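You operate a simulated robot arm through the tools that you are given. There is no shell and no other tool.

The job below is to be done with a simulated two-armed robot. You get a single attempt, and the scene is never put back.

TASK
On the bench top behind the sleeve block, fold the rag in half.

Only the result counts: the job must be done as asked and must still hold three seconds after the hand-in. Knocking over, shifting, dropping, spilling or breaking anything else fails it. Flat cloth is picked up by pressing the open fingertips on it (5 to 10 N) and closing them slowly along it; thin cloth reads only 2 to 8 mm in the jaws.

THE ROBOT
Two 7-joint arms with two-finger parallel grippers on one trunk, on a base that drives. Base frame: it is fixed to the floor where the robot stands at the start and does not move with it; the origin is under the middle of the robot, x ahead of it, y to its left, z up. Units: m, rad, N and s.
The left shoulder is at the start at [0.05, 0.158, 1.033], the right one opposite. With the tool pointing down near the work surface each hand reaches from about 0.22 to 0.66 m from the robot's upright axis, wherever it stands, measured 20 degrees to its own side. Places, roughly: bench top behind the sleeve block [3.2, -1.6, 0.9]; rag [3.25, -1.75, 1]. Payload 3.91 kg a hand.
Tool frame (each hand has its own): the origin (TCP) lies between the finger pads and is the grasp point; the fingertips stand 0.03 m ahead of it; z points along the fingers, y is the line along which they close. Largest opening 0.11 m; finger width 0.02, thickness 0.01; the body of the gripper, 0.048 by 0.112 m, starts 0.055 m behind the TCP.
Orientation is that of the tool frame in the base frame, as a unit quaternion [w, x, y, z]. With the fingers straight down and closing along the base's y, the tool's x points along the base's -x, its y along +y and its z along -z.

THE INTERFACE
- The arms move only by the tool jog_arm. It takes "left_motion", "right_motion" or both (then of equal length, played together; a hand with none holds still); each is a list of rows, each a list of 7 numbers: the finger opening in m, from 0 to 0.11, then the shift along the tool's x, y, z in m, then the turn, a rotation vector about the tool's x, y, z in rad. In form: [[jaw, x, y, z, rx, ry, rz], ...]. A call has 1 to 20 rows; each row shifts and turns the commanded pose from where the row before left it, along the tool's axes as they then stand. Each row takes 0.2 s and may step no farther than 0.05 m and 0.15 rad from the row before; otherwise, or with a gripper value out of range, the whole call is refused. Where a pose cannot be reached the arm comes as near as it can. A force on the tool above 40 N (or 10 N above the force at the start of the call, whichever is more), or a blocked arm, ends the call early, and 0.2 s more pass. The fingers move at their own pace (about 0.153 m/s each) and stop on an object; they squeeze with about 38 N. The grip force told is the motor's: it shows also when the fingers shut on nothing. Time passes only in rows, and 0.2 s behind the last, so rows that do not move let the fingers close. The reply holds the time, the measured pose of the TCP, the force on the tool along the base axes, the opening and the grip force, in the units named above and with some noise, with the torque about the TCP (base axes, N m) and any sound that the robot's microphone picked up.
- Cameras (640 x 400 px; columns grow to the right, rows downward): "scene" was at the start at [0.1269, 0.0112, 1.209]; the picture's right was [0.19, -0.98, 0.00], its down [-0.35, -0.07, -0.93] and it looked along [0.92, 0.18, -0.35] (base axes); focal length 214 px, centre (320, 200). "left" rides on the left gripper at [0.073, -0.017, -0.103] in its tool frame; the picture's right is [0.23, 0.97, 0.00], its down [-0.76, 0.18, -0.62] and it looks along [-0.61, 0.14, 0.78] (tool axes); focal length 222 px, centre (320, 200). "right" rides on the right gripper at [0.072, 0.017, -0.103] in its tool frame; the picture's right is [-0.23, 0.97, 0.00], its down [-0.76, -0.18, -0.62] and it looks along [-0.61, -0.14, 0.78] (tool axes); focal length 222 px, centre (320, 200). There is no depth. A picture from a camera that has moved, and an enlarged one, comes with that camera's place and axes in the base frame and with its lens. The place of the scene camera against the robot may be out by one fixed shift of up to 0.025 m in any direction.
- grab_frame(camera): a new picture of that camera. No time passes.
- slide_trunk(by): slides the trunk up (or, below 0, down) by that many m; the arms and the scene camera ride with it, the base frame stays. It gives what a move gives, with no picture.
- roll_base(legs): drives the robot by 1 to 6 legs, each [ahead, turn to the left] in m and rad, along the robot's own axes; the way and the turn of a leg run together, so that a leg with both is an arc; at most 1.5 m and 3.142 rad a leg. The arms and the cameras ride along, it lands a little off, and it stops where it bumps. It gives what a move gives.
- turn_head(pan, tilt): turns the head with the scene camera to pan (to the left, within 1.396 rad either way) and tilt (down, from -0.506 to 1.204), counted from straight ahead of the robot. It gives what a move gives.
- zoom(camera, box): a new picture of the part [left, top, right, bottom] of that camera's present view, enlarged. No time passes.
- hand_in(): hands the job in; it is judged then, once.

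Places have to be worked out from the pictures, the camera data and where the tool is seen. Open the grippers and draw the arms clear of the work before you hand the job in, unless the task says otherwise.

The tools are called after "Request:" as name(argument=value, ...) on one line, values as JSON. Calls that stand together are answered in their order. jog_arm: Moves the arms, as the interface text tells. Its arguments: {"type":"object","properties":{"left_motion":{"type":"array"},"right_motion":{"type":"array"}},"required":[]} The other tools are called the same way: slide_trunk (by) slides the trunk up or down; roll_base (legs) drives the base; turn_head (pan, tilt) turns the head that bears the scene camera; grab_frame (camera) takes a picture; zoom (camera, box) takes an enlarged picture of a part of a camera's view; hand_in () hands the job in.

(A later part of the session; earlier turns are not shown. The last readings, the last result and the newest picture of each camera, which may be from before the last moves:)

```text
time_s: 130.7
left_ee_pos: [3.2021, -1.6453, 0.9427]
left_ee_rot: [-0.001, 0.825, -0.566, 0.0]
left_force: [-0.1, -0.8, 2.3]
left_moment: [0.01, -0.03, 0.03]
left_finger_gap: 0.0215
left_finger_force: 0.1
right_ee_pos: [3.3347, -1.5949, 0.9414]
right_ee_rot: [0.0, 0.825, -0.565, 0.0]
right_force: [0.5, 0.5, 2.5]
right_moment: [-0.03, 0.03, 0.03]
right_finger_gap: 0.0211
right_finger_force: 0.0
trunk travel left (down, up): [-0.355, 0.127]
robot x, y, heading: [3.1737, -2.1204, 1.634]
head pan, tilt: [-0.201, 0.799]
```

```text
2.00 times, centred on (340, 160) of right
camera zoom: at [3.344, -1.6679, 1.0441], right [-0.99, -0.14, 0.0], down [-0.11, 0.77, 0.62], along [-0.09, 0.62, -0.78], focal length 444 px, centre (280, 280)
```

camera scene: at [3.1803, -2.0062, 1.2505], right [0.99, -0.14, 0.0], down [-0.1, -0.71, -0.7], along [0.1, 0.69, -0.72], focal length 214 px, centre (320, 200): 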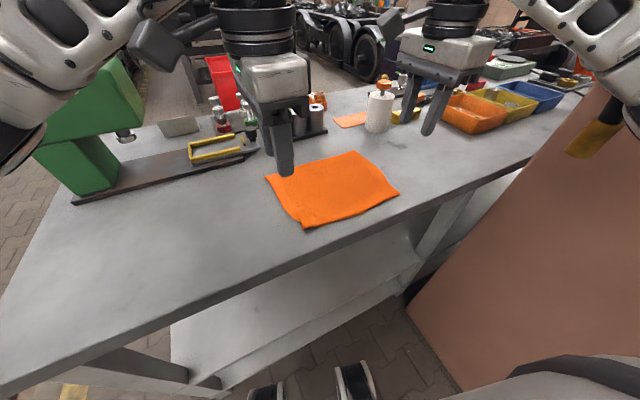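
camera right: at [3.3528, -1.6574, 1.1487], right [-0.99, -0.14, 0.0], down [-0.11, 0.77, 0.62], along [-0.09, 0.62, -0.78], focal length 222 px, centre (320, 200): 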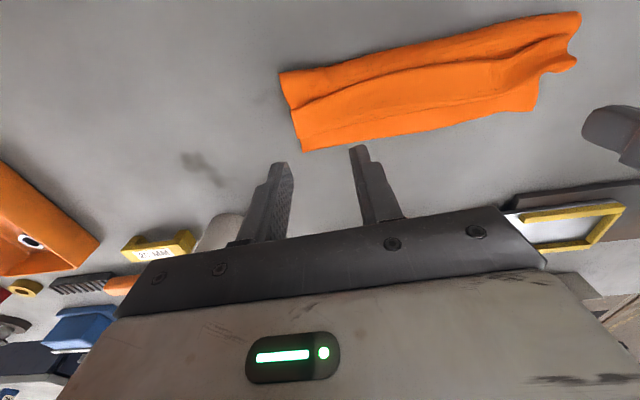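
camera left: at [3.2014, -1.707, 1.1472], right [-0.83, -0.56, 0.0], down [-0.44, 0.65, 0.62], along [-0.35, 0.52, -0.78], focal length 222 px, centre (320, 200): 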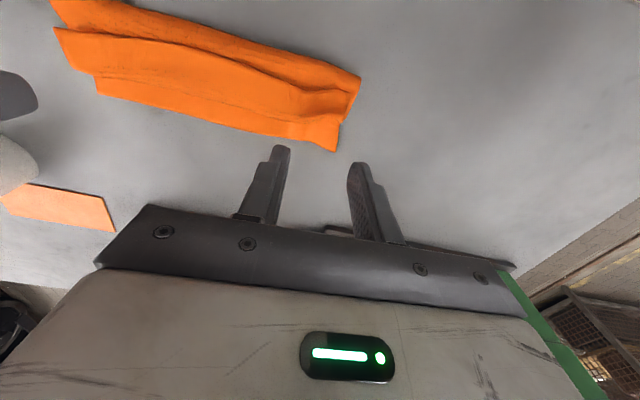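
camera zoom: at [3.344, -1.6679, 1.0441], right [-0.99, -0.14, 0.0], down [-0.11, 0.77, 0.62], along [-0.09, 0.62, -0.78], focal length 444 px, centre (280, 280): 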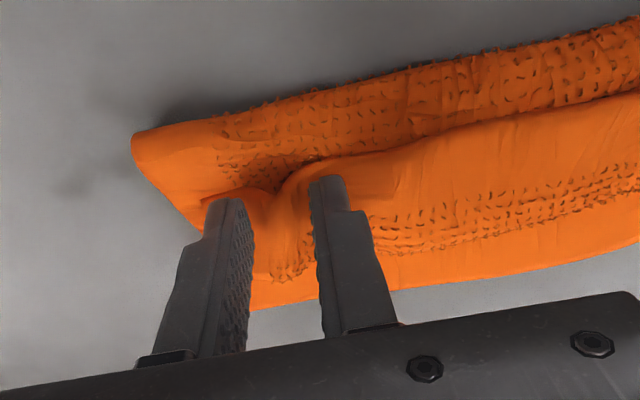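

Ridges are forming in the strip, but the press has dropped to ~2.4 N. I press 1.5 mm more and keep closing slowly.

Request:
jog_arm(left_motion=[[0.02, 0, 0, 0.0015, 0, 0, 0], [0.018, 0, 0, 0.0005, 0, 0, 0], [0.015, 0, 0, 0, 0, 0, 0], [0.012, 0, 0, 0, 0, 0, 0], [0.009, 0, 0, 0, 0, 0, 0], [0.006, 0, 0, 0, 0, 0, 0], [0.004, 0, 0, 0, 0, 0, 0]], right_motion=[[0.02, 0, 0, 0.0015, 0, 0, 0], [0.018, 0, 0, 0.0005, 0, 0, 0], [0.015, 0, 0, 0, 0, 0, 0], [0.012, 0, 0, 0, 0, 0, 0], [0.009, 0, 0, 0, 0, 0, 0], [0.006, 0, 0, 0, 0, 0, 0], [0.004, 0, 0, 0, 0, 0, 0]])

Request:
jog_arm(left_motion=[[0.002, 0, 0, 0, 0, 0, 0], [0.0, 0, 0, 0, 0, 0, 0], [0.0, 0, 0, 0, 0, 0, 0]], right_motion=[[0.002, 0, 0, 0, 0, 0, 0], [0.0, 0, 0, 0, 0, 0, 0], [0.0, 0, 0, 0, 0, 0, 0]])

Request:
zoom(camera="left", box=[140, 60, 460, 260])

Request:
zoom(camera="right", box=[180, 60, 500, 260])

```text
time_s: 132.3
left_ee_pos: [3.2028, -1.6446, 0.9394]
left_ee_rot: [-0.002, 0.825, -0.565, 0.0]
left_force: [0.8, -0.9, 5.9]
left_moment: [0.02, -0.03, 0.0]
left_finger_gap: 0.0023
left_finger_force: 0.1
right_ee_pos: [3.3334, -1.596, 0.9413]
right_ee_rot: [0.0, 0.825, -0.565, 0.0]
right_force: [-0.2, 0.2, 4.6]
right_moment: [-0.01, -0.02, 0.0]
right_finger_gap: 0.0064
right_finger_force: 1.2
trunk travel left (down, up): [-0.355, 0.127]
robot x, y, heading: [3.1751, -2.1178, 1.632]
head pan, tilt: [-0.201, 0.799]
```

```text
time_s: 133.1
left_ee_pos: [3.2009, -1.6437, 0.9403]
left_ee_rot: [-0.001, 0.825, -0.565, 0.0]
left_force: [0.3, -0.6, 5.9]
left_moment: [0.02, 0.02, -0.01]
left_finger_gap: 0.0
left_finger_force: 37.6
right_ee_pos: [3.3344, -1.5954, 0.9412]
right_ee_rot: [0.0, 0.825, -0.565, -0.001]
right_force: [-0.5, -0.6, 4.5]
right_moment: [0.0, 0.03, -0.01]
right_finger_gap: 0.0035
right_finger_force: 38.1
trunk travel left (down, up): [-0.355, 0.127]
robot x, y, heading: [3.1749, -2.1227, 1.627]
head pan, tilt: [-0.201, 0.799]
```

```text
2.00 times, centred on (300, 160) of left
camera zoom: at [3.2427, -1.7063, 1.0427], right [-0.83, -0.56, 0.0], down [-0.44, 0.64, 0.62], along [-0.35, 0.52, -0.78], focal length 444 px, centre (360, 280)
```

zoom: 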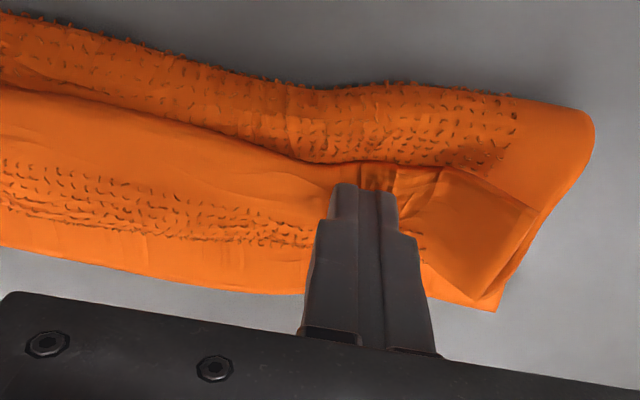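

```text
2.00 times, centred on (340, 160) of right
camera zoom: at [3.3438, -1.6685, 1.043], right [-0.99, -0.14, 0.0], down [-0.11, 0.77, 0.62], along [-0.09, 0.62, -0.78], focal length 444 px, centre (280, 280)
```

zoom: 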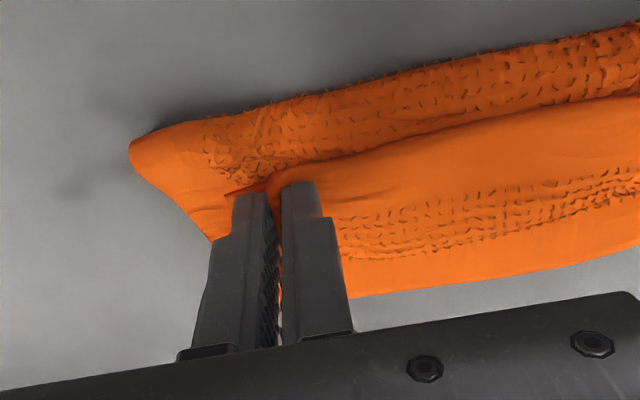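

The right hand holds the strip (3.5 mm); the left jaw shut empty. I raise the left hand out of the way and lift the right end of the strip to upright, looking how far along it comes.

Request:
jog_arm(left_motion=[[0.0, 0, 0, -0.01, 0, 0, 0], [0.0, 0, 0, -0.02, 0, 0, 0], [0.0, 0, 0, -0.03, 0, 0, 0], [0.0, 0, 0, 0, 0, 0, 0], [0.0, 0, 0, 0, 0, 0, 0], [0.0, 0, 0, 0, 0, 0, 0]], right_motion=[[0, 0, 0, 0, 0, 0, 0], [0, 0, 0, -0.008, 0, 0, 0], [0, -0.004, 0, -0.009, 0, 0, 0], [0, -0.006, 0, -0.008, 0, 0, 0], [0, -0.008, 0, -0.006, 0, 0, 0], [0, 0, 0, 0, 0, 0, 0]])

Request:
zoom(camera="scene", box=[220, 90, 460, 240])

Request:
grab_frame(camera="left")

Request:
grab_frame(camera="right")

```text
time_s: 134.5
left_ee_pos: [3.2024, -1.6463, 0.9983]
left_ee_rot: [-0.001, 0.824, -0.566, 0.0]
left_force: [-0.2, 0.1, 0.1]
left_moment: [-0.03, 0.03, -0.01]
left_finger_gap: 0.0
left_finger_force: 38.0
right_ee_pos: [3.3288, -1.5779, 0.9695]
right_ee_rot: [0.001, 0.825, -0.565, 0.0]
right_force: [-0.1, 0.2, -0.8]
right_moment: [0.01, 0.03, 0.0]
right_finger_gap: 0.0039
right_finger_force: 38.4
trunk travel left (down, up): [-0.355, 0.127]
robot x, y, heading: [3.1765, -2.1159, 1.635]
head pan, tilt: [-0.201, 0.799]
```

```text
2.67 times, centred on (340, 165) of scene
camera zoom: at [3.1803, -2.0063, 1.2505], right [0.99, -0.14, 0.0], down [-0.1, -0.71, -0.7], along [0.1, 0.69, -0.72], focal length 572 px, centre (267, 293)
```

zoom: 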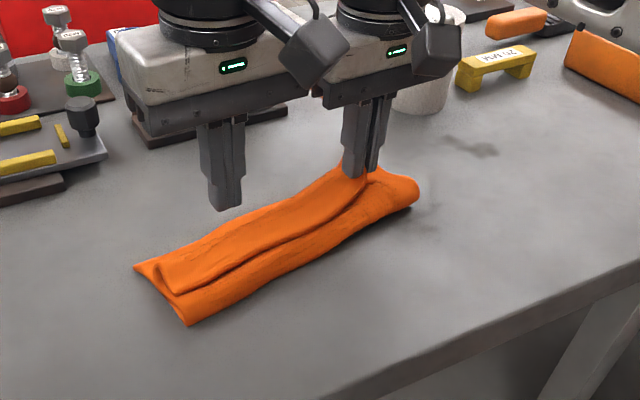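

```text
taken
camera left: at [3.2439, -1.7073, 1.1002], right [-0.83, -0.56, 0.0], down [-0.44, 0.65, 0.62], along [-0.35, 0.52, -0.78], focal length 222 px, centre (320, 200)
```

left: 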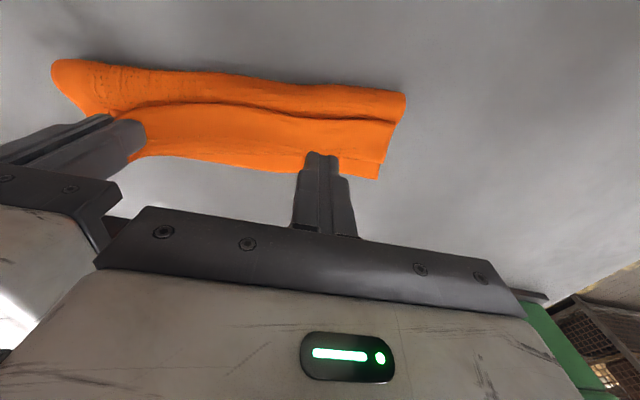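

```text
taken
camera right: at [3.3378, -1.6514, 1.0729], right [-0.99, -0.14, 0.0], down [-0.11, 0.77, 0.62], along [-0.09, 0.62, -0.78], focal length 222 px, centre (320, 200)
```

right: 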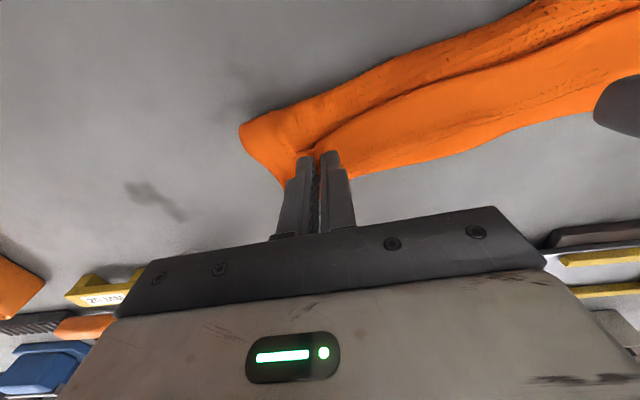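

The right end of the strip is standing up from its crest. I carry it further forward past upright toward the far edge.

Request:
jog_arm(right_motion=[[0, -0.008, 0, -0.004, 0, 0, 0], [0, -0.01, 0, -0.002, 0, 0, 0], [0, -0.01, 0, 0.001, 0, 0, 0], [0, -0.01, 0, 0.004, 0, 0, 0], [0, 0, 0, 0, 0, 0, 0]])

Request:
zoom(camera="scene", box=[220, 90, 460, 240])

Request:
grab_frame(camera="right")

Request:
grab_frame(camera="left")

```text
time_s: 135.7
left_ee_pos: [3.2021, -1.6465, 0.9969]
left_ee_rot: [-0.001, 0.825, -0.566, 0.001]
left_force: [0.1, -0.1, -0.8]
left_moment: [0.01, 0.01, 0.0]
left_finger_gap: 0.0
left_finger_force: 36.9
right_ee_pos: [3.3151, -1.5437, 0.9727]
right_ee_rot: [-0.001, 0.826, -0.564, -0.001]
right_force: [0.4, 0.4, 0.4]
right_moment: [-0.01, 0.08, 0.02]
right_finger_gap: 0.0038
right_finger_force: 38.2
trunk travel left (down, up): [-0.355, 0.127]
robot x, y, heading: [3.1738, -2.1187, 1.627]
head pan, tilt: [-0.201, 0.799]
```

```text
2.67 times, centred on (340, 165) of scene
camera zoom: at [3.1803, -2.0063, 1.2505], right [0.99, -0.14, 0.0], down [-0.1, -0.71, -0.7], along [0.1, 0.69, -0.72], focal length 572 px, centre (267, 293)
```

zoom: 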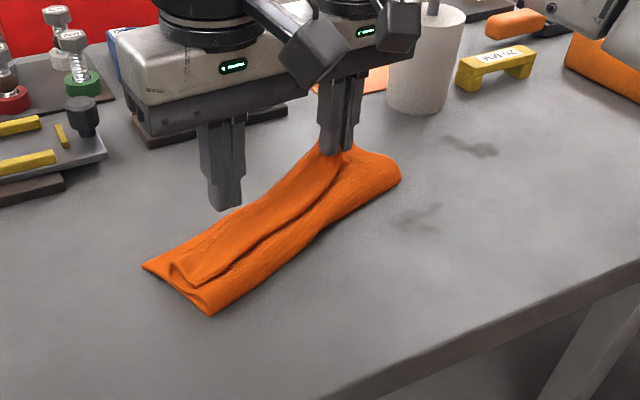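

```text
taken
camera right: at [3.324, -1.6159, 1.0741], right [-0.99, -0.14, 0.0], down [-0.11, 0.77, 0.62], along [-0.09, 0.62, -0.78], focal length 222 px, centre (320, 200)
```

right: 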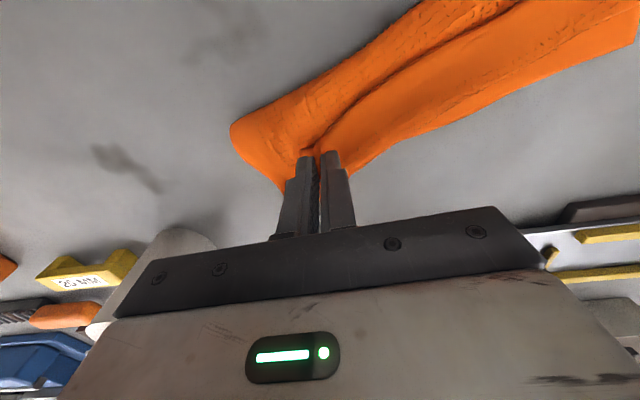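

```text
taken
camera left: at [3.2439, -1.7073, 1.1001], right [-0.83, -0.56, 0.0], down [-0.44, 0.65, 0.62], along [-0.35, 0.52, -0.78], focal length 222 px, centre (320, 200)
```

left: 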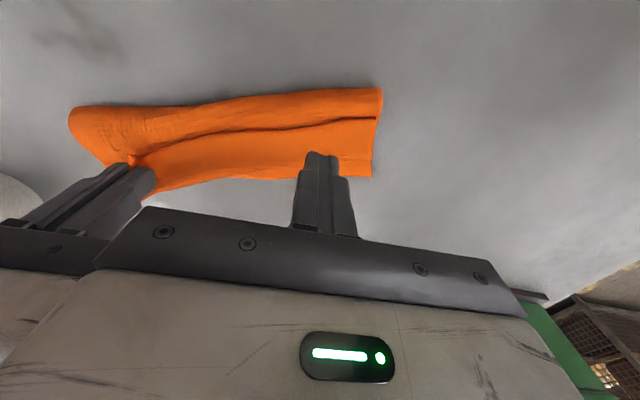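

The strip is clamped flat in the jaws, so moving forward just dragged the whole rag round. I carry the right hand back the same way and set the strip down again; I will then unroll the strip with a two-finger spreading gesture instead.

Request:
jog_arm(right_motion=[[0, 0.01, 0, -0.004, 0, 0, 0], [0, 0.01, 0, -0.001, 0, 0, 0], [0, 0.01, 0, 0.002, 0, 0, 0], [0, 0.008, 0, 0.004, 0, 0, 0], [0, 0.008, 0, 0.006, 0, 0, 0], [0, 0.006, 0, 0.008, 0, 0, 0], [0, 0.004, 0, 0.009, 0, 0, 0], [0, 0, 0, 0.004, 0, 0, 0], [0, 0, 0, 0, 0, 0, 0]])

Request:
zoom(camera="scene", box=[220, 90, 460, 240])

```text
time_s: 137.7
left_ee_pos: [3.2026, -1.6453, 0.9982]
left_ee_rot: [-0.002, 0.825, -0.565, 0.001]
left_force: [0.0, -0.2, 0.7]
left_moment: [0.0, 0.01, -0.01]
left_finger_gap: 0.0002
left_finger_force: 37.0
right_ee_pos: [3.3344, -1.594, 0.9442]
right_ee_rot: [0.0, 0.825, -0.565, 0.001]
right_force: [-0.5, -0.2, 1.1]
right_moment: [-0.01, 0.06, -0.02]
right_finger_gap: 0.0037
right_finger_force: 37.7
trunk travel left (down, up): [-0.355, 0.127]
robot x, y, heading: [3.1777, -2.1201, 1.632]
head pan, tilt: [-0.201, 0.799]
```

```text
2.67 times, centred on (340, 165) of scene
camera zoom: at [3.1803, -2.0063, 1.2505], right [0.99, -0.14, 0.0], down [-0.1, -0.71, -0.7], along [0.1, 0.69, -0.72], focal length 572 px, centre (267, 293)
```

zoom: 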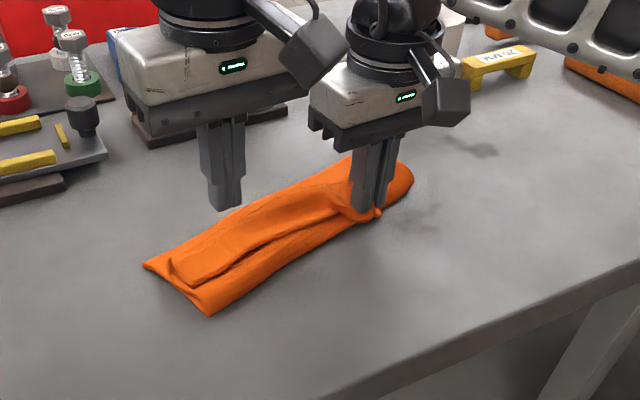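

The rag stayed a little rotated, which does not matter. I open the right jaw, lift both hands and look at the present state from above.

Request:
jog_arm(left_motion=[[0.0, 0, 0, -0.03, 0, 0, 0], [0.0, 0, 0, -0.03, 0, 0, 0], [0.0, 0, 0, 0, 0, 0, 0], [0.0, 0, 0, 0, 0, 0, 0], [0.0, 0, 0, 0, 0, 0, 0], [0.0, 0, 0, 0, 0, 0, 0]], right_motion=[[0.015, 0, 0, 0, 0, 0, 0], [0.03, 0, 0, 0, 0, 0, 0], [0.04, 0, 0, -0.01, 0, 0, 0], [0.04, 0, 0, -0.03, 0, 0, 0], [0.04, 0, 0, -0.04, 0, 0, 0], [0.04, 0, 0, -0.03, 0, 0, 0]])

Request:
zoom(camera="scene", box=[240, 110, 410, 216])

Request:
grab_frame(camera="left")

Request:
grab_frame(camera="right")

```text
time_s: 139.1
left_ee_pos: [3.2024, -1.6449, 1.0574]
left_ee_rot: [-0.001, 0.825, -0.565, 0.0]
left_force: [0.9, -0.3, 0.6]
left_moment: [0.04, 0.01, 0.0]
left_finger_gap: 0.0
left_finger_force: 37.5
right_ee_pos: [3.3357, -1.5945, 1.0534]
right_ee_rot: [0.0, 0.826, -0.564, 0.0]
right_force: [0.7, 0.9, -0.6]
right_moment: [0.04, 0.0, 0.0]
right_finger_gap: 0.0399
right_finger_force: 0.1
trunk travel left (down, up): [-0.355, 0.127]
robot x, y, heading: [3.1727, -2.1206, 1.63]
head pan, tilt: [-0.201, 0.799]
```

```text
3.76 times, centred on (325, 163) of scene
camera zoom: at [3.1802, -2.0064, 1.2505], right [0.99, -0.14, 0.0], down [-0.1, -0.71, -0.7], along [0.1, 0.69, -0.72], focal length 807 px, centre (301, 339)
```

zoom: 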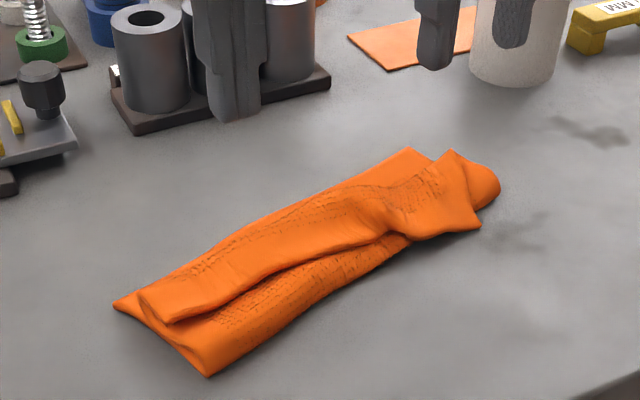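

```text
taken
camera left: at [3.2432, -1.7061, 1.1599], right [-0.83, -0.56, 0.0], down [-0.44, 0.65, 0.62], along [-0.35, 0.52, -0.78], focal length 222 px, centre (320, 200)
```

left: 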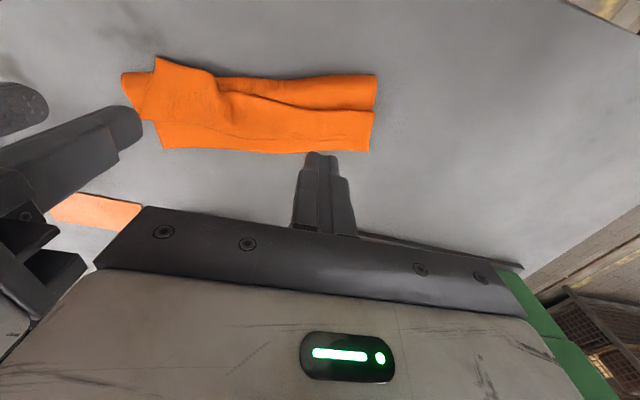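

```text
taken
camera right: at [3.3462, -1.6676, 1.1564], right [-0.99, -0.14, 0.0], down [-0.11, 0.77, 0.62], along [-0.09, 0.62, -0.78], focal length 222 px, centre (320, 200)
```

right: 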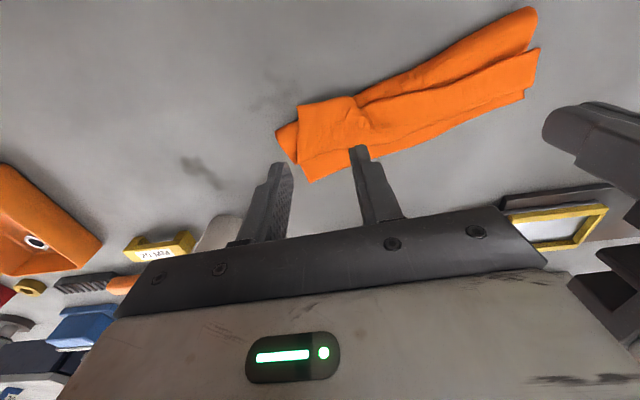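

The strip's right end got pulled over the fold. The geometry now tells me the cloth is limp and my first arc was simply too high; the cleanest is to unfold and refold with the fingers right at the very edge and a lower arc. I shift the right hand 15 mm inward and go down to pinch the near edge again.

Request:
jog_arm(right_motion=[[0.04, 0, 0.008, 0.02, 0, 0, 0], [0.04, 0, 0.007, 0.03, 0, 0, 0], [0.04, 0, 0, 0.03, 0, 0, 0], [0.04, 0, 0, 0.022, 0, 0, 0], [0.04, 0, 0, 0, 0, 0, 0]])

Request:
zoom(camera="right", box=[180, 60, 500, 260])

```text
time_s: 140.3
left_ee_pos: [3.2015, -1.6448, 1.0571]
left_ee_rot: [-0.001, 0.825, -0.565, 0.001]
left_force: [0.3, 0.2, -0.1]
left_moment: [0.01, 0.05, -0.03]
left_finger_gap: 0.0
left_finger_force: 38.2
right_ee_pos: [3.3198, -1.6001, 0.9511]
right_ee_rot: [0.0, 0.825, -0.565, 0.0]
right_force: [1.1, 0.8, -0.5]
right_moment: [0.02, -0.01, 0.0]
right_finger_gap: 0.04
right_finger_force: 0.1
trunk travel left (down, up): [-0.355, 0.127]
robot x, y, heading: [3.1792, -2.1184, 1.631]
head pan, tilt: [-0.201, 0.799]
```

```text
2.00 times, centred on (340, 160) of right
camera zoom: at [3.3297, -1.6734, 1.0538], right [-0.99, -0.14, 0.0], down [-0.11, 0.77, 0.62], along [-0.09, 0.62, -0.78], focal length 444 px, centre (280, 280)
```

zoom: 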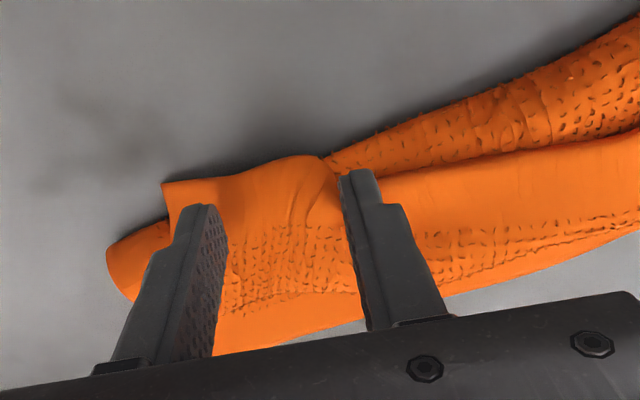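

The fingers stand over the strip's end with its free edge in reach. I press down and close slowly.

Request:
jog_arm(right_motion=[[0.04, 0, 0, 0.003, 0, 0, 0], [0.04, 0, 0, 0.003, 0, 0, 0], [0.04, 0, 0, 0.002, 0, 0, 0], [0.04, 0, 0, 0, 0, 0, 0]])

Request:
jog_arm(right_motion=[[0.04, 0, 0, 0.002, 0, 0, 0], [0.04, 0, 0, 0, 0, 0, 0]])

```text
time_s: 141.3
left_ee_pos: [3.2021, -1.6455, 1.0581]
left_ee_rot: [0.0, 0.824, -0.566, 0.001]
left_force: [0.2, -0.6, -0.4]
left_moment: [-0.01, -0.02, 0.01]
left_finger_gap: 0.0002
left_finger_force: 37.7
right_ee_pos: [3.3189, -1.6005, 0.9455]
right_ee_rot: [-0.001, 0.825, -0.564, 0.0]
right_force: [-0.1, -0.9, 1.1]
right_moment: [0.0, -0.01, 0.04]
right_finger_gap: 0.0404
right_finger_force: 0.0
trunk travel left (down, up): [-0.355, 0.127]
robot x, y, heading: [3.177, -2.1186, 1.634]
head pan, tilt: [-0.201, 0.799]
```

```text
time_s: 141.9
left_ee_pos: [3.2028, -1.6461, 1.0577]
left_ee_rot: [-0.001, 0.825, -0.566, 0.0]
left_force: [0.0, 0.3, 0.3]
left_moment: [0.03, 0.01, -0.02]
left_finger_gap: 0.0
left_finger_force: 37.9
right_ee_pos: [3.319, -1.5996, 0.9421]
right_ee_rot: [0.0, 0.825, -0.565, -0.002]
right_force: [-0.1, -0.6, 3.2]
right_moment: [0.02, 0.05, 0.02]
right_finger_gap: 0.0399
right_finger_force: 0.0
trunk travel left (down, up): [-0.355, 0.127]
robot x, y, heading: [3.1744, -2.1179, 1.632]
head pan, tilt: [-0.201, 0.799]
```

Pressing 3.2 N so far. I add 1.5 mm and close in small steps to zero.

Request:
jog_arm(right_motion=[[0.04, 0, 0, 0.0015, 0, 0, 0], [0.036, 0, 0, 0, 0, 0, 0], [0.032, 0, 0, 0, 0, 0, 0], [0.028, 0, 0, 0.0005, 0, 0, 0], [0.024, 0, 0, 0, 0, 0, 0], [0.02, 0, 0, 0.0005, 0, 0, 0], [0.016, 0, 0, 0, 0, 0, 0], [0.012, 0, 0, 0, 0, 0, 0], [0.008, 0, 0, 0, 0, 0, 0], [0.004, 0, 0, 0, 0, 0, 0], [0.0, 0, 0, 0, 0, 0, 0], [0.0, 0, 0, 0, 0, 0, 0]])

Request:
zoom(camera="right", box=[180, 60, 500, 260])

```text
time_s: 144.5
left_ee_pos: [3.2026, -1.6467, 1.0579]
left_ee_rot: [-0.001, 0.825, -0.565, 0.0]
left_force: [0.2, 0.2, -0.6]
left_moment: [-0.02, -0.01, -0.02]
left_finger_gap: 0.0002
left_finger_force: 37.2
right_ee_pos: [3.319, -1.5998, 0.9386]
right_ee_rot: [-0.001, 0.826, -0.564, 0.0]
right_force: [-2.0, -0.9, 11.1]
right_moment: [0.04, 0.16, 0.02]
right_finger_gap: 0.0043
right_finger_force: 38.0
trunk travel left (down, up): [-0.355, 0.127]
robot x, y, heading: [3.174, -2.1223, 1.626]
head pan, tilt: [-0.201, 0.799]
```

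```text
2.00 times, centred on (340, 160) of right
camera zoom: at [3.3292, -1.673, 1.0416], right [-0.99, -0.14, 0.0], down [-0.11, 0.77, 0.62], along [-0.09, 0.62, -0.78], focal length 444 px, centre (280, 280)
```

zoom: 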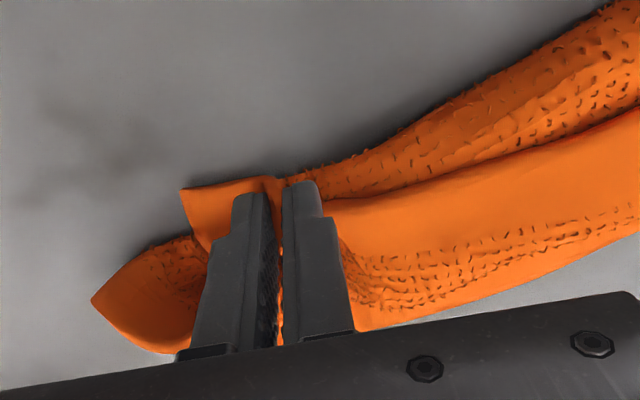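

Gripped again (4.3 mm). I lift and carry this edge back toward me along the rag's own (now ~15° rotated) direction to unfold it.

Request:
jog_arm(right_motion=[[0, 0, 0, -0.012, 0, 0, 0], [0, 0, 0, -0.014, 0, 0, 0], [0, 0.012, -0.0025, -0.012, 0, 0, 0], [0, 0.015, -0.003, -0.008, 0, 0, 0], [0, 0.016, -0.0034, -0.003, 0, 0, 0], [0, 0.016, -0.0034, 0, 0, 0, 0], [0, 0.016, -0.0034, 0.006, 0, 0, 0], [0, 0.014, -0.003, 0.012, 0, 0, 0], [0, 0.01, -0.002, 0.014, 0, 0, 0], [0, 0.005, -0.001, 0.01, 0, 0, 0], [0, 0, 0, 0, 0, 0, 0]])

Request:
zoom(camera="scene", box=[230, 110, 430, 235])

Request:
grab_frame(camera="left")

```text
time_s: 146.9
left_ee_pos: [3.2024, -1.6443, 1.058]
left_ee_rot: [-0.001, 0.825, -0.565, 0.0]
left_force: [-0.1, 0.5, 0.5]
left_moment: [0.0, 0.0, -0.01]
left_finger_gap: 0.0001
left_finger_force: 37.4
right_ee_pos: [3.3786, -1.6899, 0.9464]
right_ee_rot: [-0.001, 0.825, -0.565, 0.0]
right_force: [-0.1, 0.7, -0.3]
right_moment: [-0.04, 0.03, -0.03]
right_finger_gap: 0.0042
right_finger_force: 38.4
trunk travel left (down, up): [-0.355, 0.127]
robot x, y, heading: [3.1754, -2.1206, 1.633]
head pan, tilt: [-0.201, 0.799]
```

```text
3.20 times, centred on (330, 172) of scene
camera zoom: at [3.1803, -2.0062, 1.2505], right [0.99, -0.14, 0.0], down [-0.1, -0.71, -0.7], along [0.1, 0.69, -0.72], focal length 686 px, centre (288, 288)
```

zoom: 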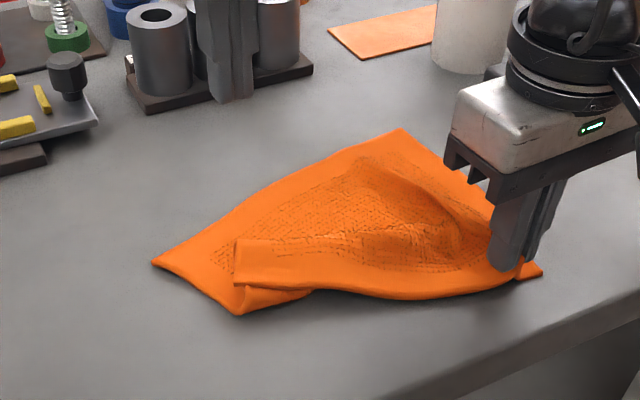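

```text
taken
camera left: at [3.2432, -1.706, 1.1598], right [-0.83, -0.56, 0.0], down [-0.44, 0.65, 0.62], along [-0.35, 0.52, -0.78], focal length 222 px, centre (320, 200)
```

left: 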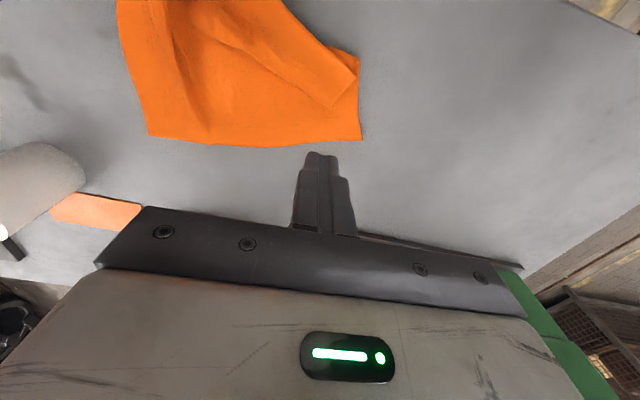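

The right side is unfolded; the left corner B is still turned over. I zoom in with the left camera to find where to pinch it while the right hand keeps its hold.

Request:
zoom(camera="left", box=[130, 0, 400, 168])

Request:
zoom(camera="scene", box=[260, 165, 360, 227])

```text
2.37 times, centred on (265, 84) of left
camera zoom: at [3.2432, -1.706, 1.1598], right [-0.83, -0.56, 0.0], down [-0.44, 0.65, 0.62], along [-0.35, 0.52, -0.78], focal length 526 px, centre (450, 475)
```

zoom: 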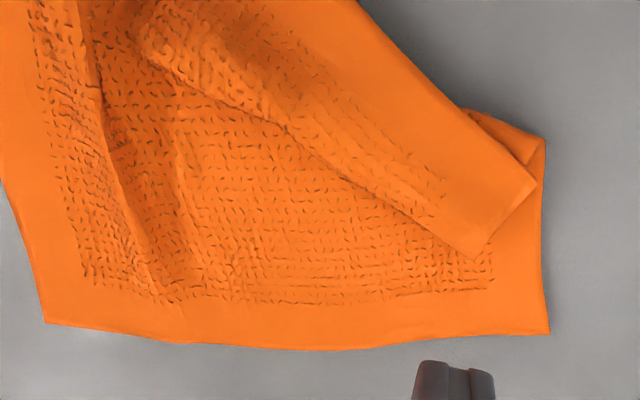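

```text
6.40 times, centred on (310, 196) of scene
camera zoom: at [3.1803, -2.0062, 1.2505], right [0.99, -0.14, 0.0], down [-0.1, -0.71, -0.7], along [0.1, 0.69, -0.72], focal length 1373 px, centre (384, 226)
```

zoom: 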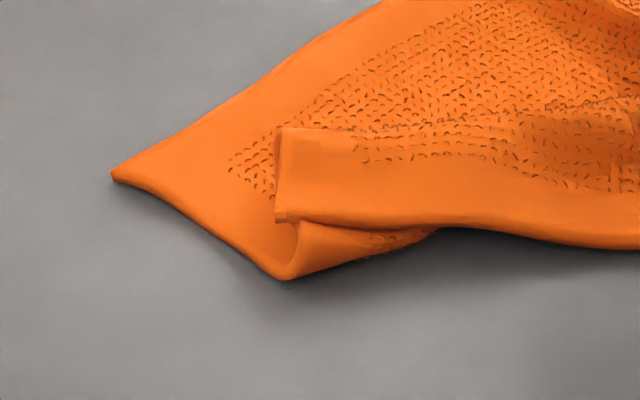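

The left corner still has its Z-fold: B at about (3.1915,-1.692) lies on top with the hem's crest behind it. I turn the left hand to line up with that edge and bring it over the hem near B, while the right hand lowers its grip to the table.

Request:
jog_arm(left_motion=[[0.04, 0, 0, 0, 0, 0, 0.1175], [0.04, 0, 0, 0, 0, 0, 0.1175], [0.04, 0, 0, 0, 0, 0, 0.1175], [0.04, 0, 0, 0, 0, 0, 0.1175], [0.04, 0.012, -0.011, 0.02, 0, 0, 0], [0.04, 0.012, -0.011, 0.02, 0, 0, 0], [0.04, 0.0116, -0.01, 0.025, 0, 0, 0], [0.04, 0, 0, 0.02, 0, 0, 0], [0.04, 0, 0, 0.018, 0, 0, 0], [0.04, 0, 0, 0, 0, 0, 0]], right_motion=[[0, 0, 0, 0.004, 0, 0, 0], [0, 0, 0, 0.004, 0, 0, 0], [0, 0, 0, 0, 0, 0, 0], [0, 0, 0, 0, 0, 0, 0], [0, 0, 0, 0, 0, 0, 0], [0, 0, 0, 0, 0, 0, 0], [0, 0, 0, 0, 0, 0, 0], [0, 0, 0, 0, 0, 0, 0], [0, 0, 0, 0, 0, 0, 0], [0, 0, 0, 0, 0, 0, 0]])

Request:
zoom(camera="left", box=[160, 60, 480, 260])

```text
time_s: 149.1
left_ee_pos: [3.2313, -1.6822, 0.9562]
left_ee_rot: [0.002, -0.67, 0.742, 0.0]
left_force: [1.3, 0.5, 0.0]
left_moment: [-0.02, 0.01, 0.02]
left_finger_gap: 0.0399
left_finger_force: 0.0
right_ee_pos: [3.3776, -1.69, 0.9366]
right_ee_rot: [0.001, 0.825, -0.565, 0.0]
right_force: [1.1, 0.0, -0.2]
right_moment: [-0.01, 0.02, -0.04]
right_finger_gap: 0.0043
right_finger_force: 38.3
trunk travel left (down, up): [-0.355, 0.127]
robot x, y, heading: [3.1763, -2.1225, 1.635]
head pan, tilt: [-0.201, 0.799]
```

```text
2.00 times, centred on (320, 160) of left
camera zoom: at [3.24, -1.7569, 1.0586], right [-0.99, -0.13, 0.0], down [-0.1, 0.77, 0.62], along [-0.08, 0.62, -0.78], focal length 444 px, centre (320, 280)
```

zoom: 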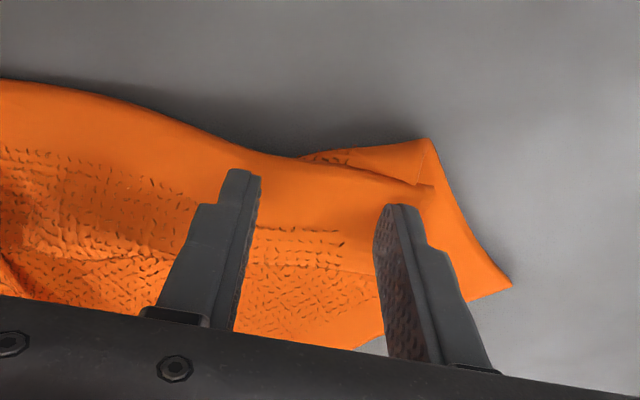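

The left fingers stand right over the hem near B. I press down and pinch.

Request:
jog_arm(left_motion=[[0.04, 0, 0, 0.004, 0, 0, 0], [0.04, 0, 0, 0.004, 0, 0, 0], [0.04, 0, 0, 0.003, 0, 0, 0], [0.04, 0, 0, 0, 0, 0, 0]])

Request:
jog_arm(left_motion=[[0.04, 0, 0, 0.002, 0, 0, 0], [0.04, 0, 0, 0, 0, 0, 0]])

```text
time_s: 150.1
left_ee_pos: [3.2298, -1.6833, 0.9464]
left_ee_rot: [0.002, -0.671, 0.742, 0.0]
left_force: [0.8, 0.5, 0.8]
left_moment: [0.01, -0.02, -0.01]
left_finger_gap: 0.0401
left_finger_force: 0.0
right_ee_pos: [3.3777, -1.6882, 0.9375]
right_ee_rot: [0.0, 0.825, -0.565, 0.001]
right_force: [0.4, -0.6, 0.6]
right_moment: [0.02, 0.01, -0.04]
right_finger_gap: 0.0041
right_finger_force: 37.4
trunk travel left (down, up): [-0.355, 0.127]
robot x, y, heading: [3.1777, -2.1175, 1.631]
head pan, tilt: [-0.201, 0.799]
```

```text
time_s: 150.7
left_ee_pos: [3.2302, -1.684, 0.9434]
left_ee_rot: [0.002, -0.671, 0.742, 0.001]
left_force: [-0.7, 0.1, 2.4]
left_moment: [0.06, 0.03, 0.01]
left_finger_gap: 0.0399
left_finger_force: 0.1
right_ee_pos: [3.3774, -1.6892, 0.9383]
right_ee_rot: [0.0, 0.825, -0.565, 0.0]
right_force: [-0.3, 0.1, -0.1]
right_moment: [0.02, -0.01, -0.02]
right_finger_gap: 0.0043
right_finger_force: 38.0
trunk travel left (down, up): [-0.355, 0.127]
robot x, y, heading: [3.1749, -2.125, 1.634]
head pan, tilt: [-0.201, 0.799]
```

Only 2.4 N; I press firmer (the failed left pinch had about 5 N) and close slowly.

Request:
jog_arm(left_motion=[[0.04, 0, 0, 0.0025, 0, 0, 0], [0.04, 0, 0, 0.001, 0, 0, 0], [0.04, 0, 0, 0, 0, 0, 0]])

Request:
jog_arm(left_motion=[[0.036, 0, 0, 0.0005, 0, 0, 0], [0.032, 0, 0, 0, 0, 0, 0], [0.028, 0, 0, 0.0005, 0, 0, 0], [0.024, 0, 0, 0, 0, 0, 0], [0.02, 0, 0, 0.0005, 0, 0, 0], [0.016, 0, 0, 0, 0, 0, 0]])

Request:
zoom(camera="left", box=[160, 60, 480, 260])

```text
time_s: 151.5
left_ee_pos: [3.2301, -1.6834, 0.9407]
left_ee_rot: [0.001, -0.67, 0.742, 0.0]
left_force: [-0.7, 0.1, 5.0]
left_moment: [0.04, 0.04, -0.02]
left_finger_gap: 0.0398
left_finger_force: 0.1
right_ee_pos: [3.3783, -1.6878, 0.937]
right_ee_rot: [0.0, 0.825, -0.565, 0.0]
right_force: [-0.6, -0.8, -0.1]
right_moment: [-0.02, 0.03, -0.03]
right_finger_gap: 0.0043
right_finger_force: 38.0
trunk travel left (down, up): [-0.355, 0.127]
robot x, y, heading: [3.1751, -2.1149, 1.635]
head pan, tilt: [-0.201, 0.799]
```

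```text
time_s: 152.9
left_ee_pos: [3.2319, -1.6842, 0.9401]
left_ee_rot: [0.001, -0.67, 0.742, 0.0]
left_force: [0.4, 0.0, 8.6]
left_moment: [0.03, 0.03, 0.02]
left_finger_gap: 0.0169
left_finger_force: 1.0
right_ee_pos: [3.3768, -1.6894, 0.9374]
right_ee_rot: [0.0, 0.825, -0.565, 0.0]
right_force: [0.0, 0.4, 0.5]
right_moment: [-0.04, 0.03, -0.06]
right_finger_gap: 0.0043
right_finger_force: 38.3
trunk travel left (down, up): [-0.355, 0.127]
robot x, y, heading: [3.1777, -2.1166, 1.633]
head pan, tilt: [-0.201, 0.799]
```

```text
2.00 times, centred on (320, 160) of left
camera zoom: at [3.2403, -1.7578, 1.0418], right [-0.99, -0.13, 0.0], down [-0.1, 0.77, 0.62], along [-0.08, 0.62, -0.78], focal length 444 px, centre (320, 280)
```

zoom: 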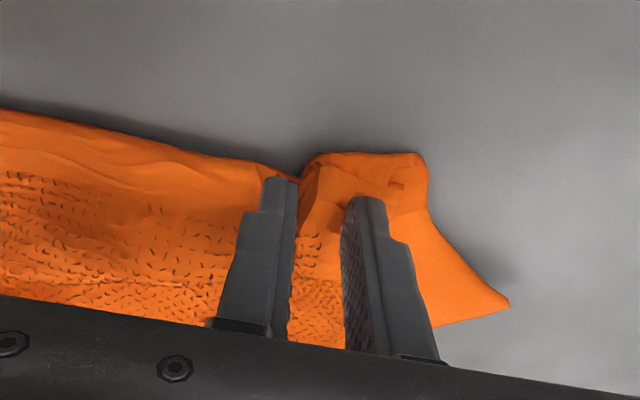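

A good ridge is between the fingers now. I close fully.

Request:
jog_arm(left_motion=[[0.013, 0, 0, 0, 0, 0, 0], [0.01, 0, 0, 0, 0, 0, 0], [0.007, 0, 0, 0, 0, 0, 0], [0.004, 0, 0, 0, 0, 0, 0], [0.0, 0, 0, 0, 0, 0, 0], [0.0, 0, 0, 0, 0, 0, 0]])

Request:
zoom(camera="left", box=[160, 60, 480, 260])

```text
time_s: 154.3
left_ee_pos: [3.2325, -1.6848, 0.9392]
left_ee_rot: [0.002, -0.67, 0.742, 0.0]
left_force: [-0.6, -0.8, 12.0]
left_moment: [0.03, 0.03, 0.04]
left_finger_gap: 0.004
left_finger_force: 38.4
right_ee_pos: [3.3785, -1.689, 0.9387]
right_ee_rot: [-0.002, 0.825, -0.565, -0.001]
right_force: [-1.9, 0.7, -0.6]
right_moment: [0.0, 0.04, -0.06]
right_finger_gap: 0.0041
right_finger_force: 37.9
trunk travel left (down, up): [-0.355, 0.127]
robot x, y, heading: [3.1749, -2.1173, 1.632]
head pan, tilt: [-0.201, 0.799]
```

```text
2.00 times, centred on (320, 160) of left
camera zoom: at [3.2401, -1.7581, 1.042], right [-0.99, -0.13, 0.0], down [-0.1, 0.77, 0.62], along [-0.08, 0.62, -0.78], focal length 444 px, centre (320, 280)
```

zoom: 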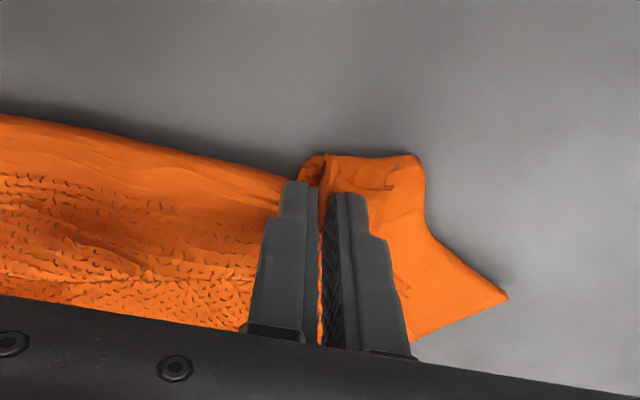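

Both hands now hold the near edge again (4 mm each). New plan: lift the rag so it hangs from this edge, lay the free edge down on my side, back away from me to the middle, then bring the held edge back on top – this way the clamped hem ends up lying the right way. First I lift both hands 10 cm while turning them parallel.

Request:
jog_arm(left_motion=[[0, 0, 0, -0.015, 0, 0, -0.05], [0, 0, 0, -0.02, 0, 0, -0.05], [0, 0, 0, -0.02, 0, 0, -0.05], [0, 0, 0, -0.02, 0, 0, -0.05], [0, 0, 0, -0.025, 0, 0, -0.05], [0, 0, 0, 0, 0, 0, 0]], right_motion=[[0, 0, 0, -0.015, 0, 0, 0.044], [0, 0, 0, -0.02, 0, 0, 0.044], [0, 0, 0, -0.02, 0, 0, 0.044], [0, 0, 0, -0.02, 0, 0, 0.044], [0, 0, 0, -0.025, 0, 0, 0.044], [0, 0, 0, 0, 0, 0, 0]])

Request:
zoom(camera="scene", box=[200, 90, 440, 240])

Request:
grab_frame(camera="left")

Request:
grab_frame(camera="right")

```text
time_s: 155.7
left_ee_pos: [3.2302, -1.6848, 1.0412]
left_ee_rot: [0.0, 0.758, -0.652, 0.002]
left_force: [0.4, 0.0, -0.1]
left_moment: [0.03, -0.01, -0.11]
left_finger_gap: 0.0037
left_finger_force: 38.2
right_ee_pos: [3.3768, -1.6891, 1.038]
right_ee_rot: [0.0, 0.758, -0.652, 0.0]
right_force: [-0.6, 0.5, 0.1]
right_moment: [-0.01, 0.03, 0.12]
right_finger_gap: 0.0041
right_finger_force: 38.2
trunk travel left (down, up): [-0.355, 0.127]
robot x, y, heading: [3.1743, -2.1167, 1.63]
head pan, tilt: [-0.201, 0.799]
```

```text
2.67 times, centred on (320, 165) of scene
camera zoom: at [3.1803, -2.0061, 1.2505], right [0.99, -0.14, 0.0], down [-0.1, -0.71, -0.7], along [0.1, 0.69, -0.72], focal length 572 px, centre (320, 293)
```

zoom: 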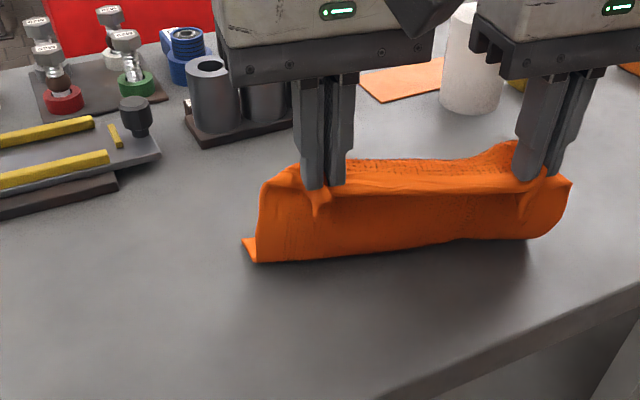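

```text
taken
camera left: at [3.2578, -1.7537, 1.1439], right [-0.93, -0.37, 0.0], down [-0.29, 0.73, 0.62], along [-0.23, 0.58, -0.78], focal length 222 px, centre (320, 200)
```

left: 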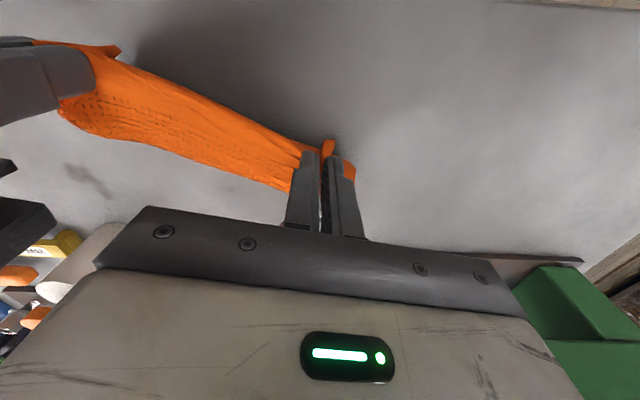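

```text
taken
camera right: at [3.3706, -1.7622, 1.1397], right [-1.0, 0.08, 0.0], down [0.06, 0.78, 0.62], along [0.05, 0.62, -0.78], focal length 222 px, centre (320, 200)
```

right: 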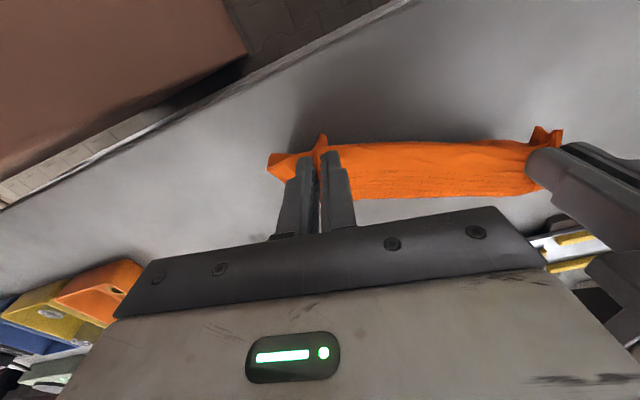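

The rag hangs from both hands like a curtain. I raise 9 cm more so the free edge clears the bench, and bring the left hand level with the right along the new edge line.

Request:
jog_arm(left_motion=[[0, 0.005, 0, -0.018, 0, 0, 0], [0, 0.006, 0, -0.018, 0, 0, 0], [0, 0.006, 0, -0.018, 0, 0, 0], [0, 0.006, 0, -0.018, 0, 0, 0], [0, 0.004, 0, -0.018, 0, 0, 0], [0, 0, 0, 0, 0, 0, 0], [0, 0, 0, 0, 0, 0, 0]], right_motion=[[0, 0, 0, -0.018, 0, 0, 0], [0, 0, 0, -0.018, 0, 0, 0], [0, 0, 0, -0.018, 0, 0, 0], [0, 0, 0, -0.018, 0, 0, 0], [0, 0, 0, -0.018, 0, 0, 0], [0, 0, 0, 0, 0, 0, 0], [0, 0, 0, 0, 0, 0, 0]])

Request:
grab_frame(camera="scene")

Request:
grab_frame(camera="left")

Request:
grab_frame(camera="right")

```text
time_s: 157.3
left_ee_pos: [3.2341, -1.711, 1.1279]
left_ee_rot: [-0.001, 0.757, -0.653, -0.001]
left_force: [0.4, 0.3, -0.1]
left_moment: [0.0, -0.02, -0.1]
left_finger_gap: 0.0037
left_finger_force: 38.1
right_ee_pos: [3.3787, -1.6863, 1.1289]
right_ee_rot: [0.0, 0.758, -0.652, 0.0]
right_force: [-0.6, -0.1, -0.3]
right_moment: [-0.03, 0.0, 0.11]
right_finger_gap: 0.0042
right_finger_force: 37.8
trunk travel left (down, up): [-0.355, 0.127]
robot x, y, heading: [3.1721, -2.1157, 1.631]
head pan, tilt: [-0.201, 0.799]
```

```text
taken
camera scene: at [3.1803, -2.0062, 1.2505], right [0.99, -0.14, 0.0], down [-0.1, -0.71, -0.7], along [0.1, 0.69, -0.72], focal length 214 px, centre (320, 200)
```

scene: 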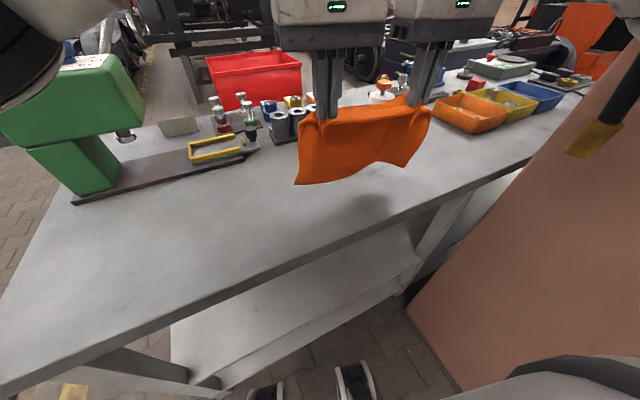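

```text
taken
camera left: at [3.2612, -1.7802, 1.2306], right [-0.93, -0.37, 0.0], down [-0.29, 0.73, 0.62], along [-0.23, 0.58, -0.78], focal length 222 px, centre (320, 200)
```

left: 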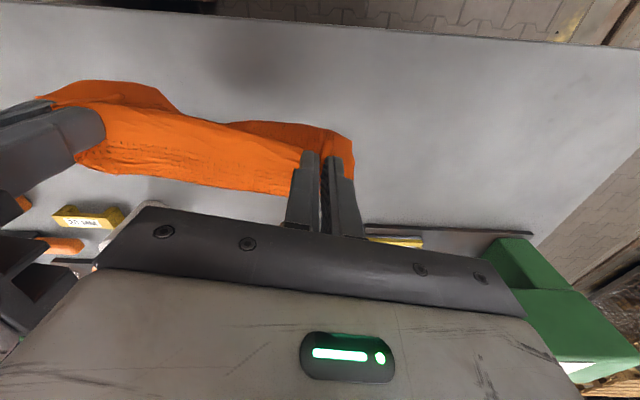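

```text
taken
camera right: at [3.3718, -1.7604, 1.2303], right [-1.0, 0.08, 0.0], down [0.06, 0.78, 0.62], along [0.05, 0.62, -0.78], focal length 222 px, centre (320, 200)
```

right: 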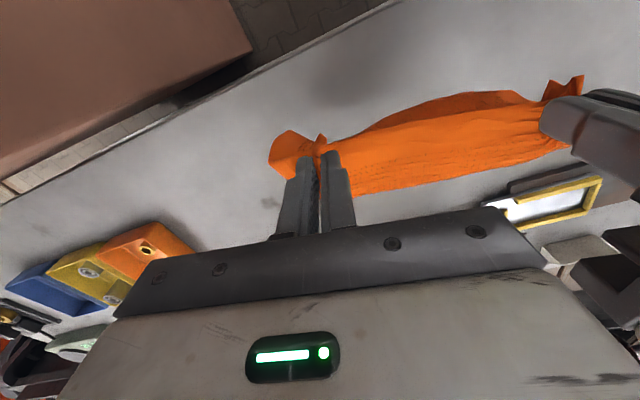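

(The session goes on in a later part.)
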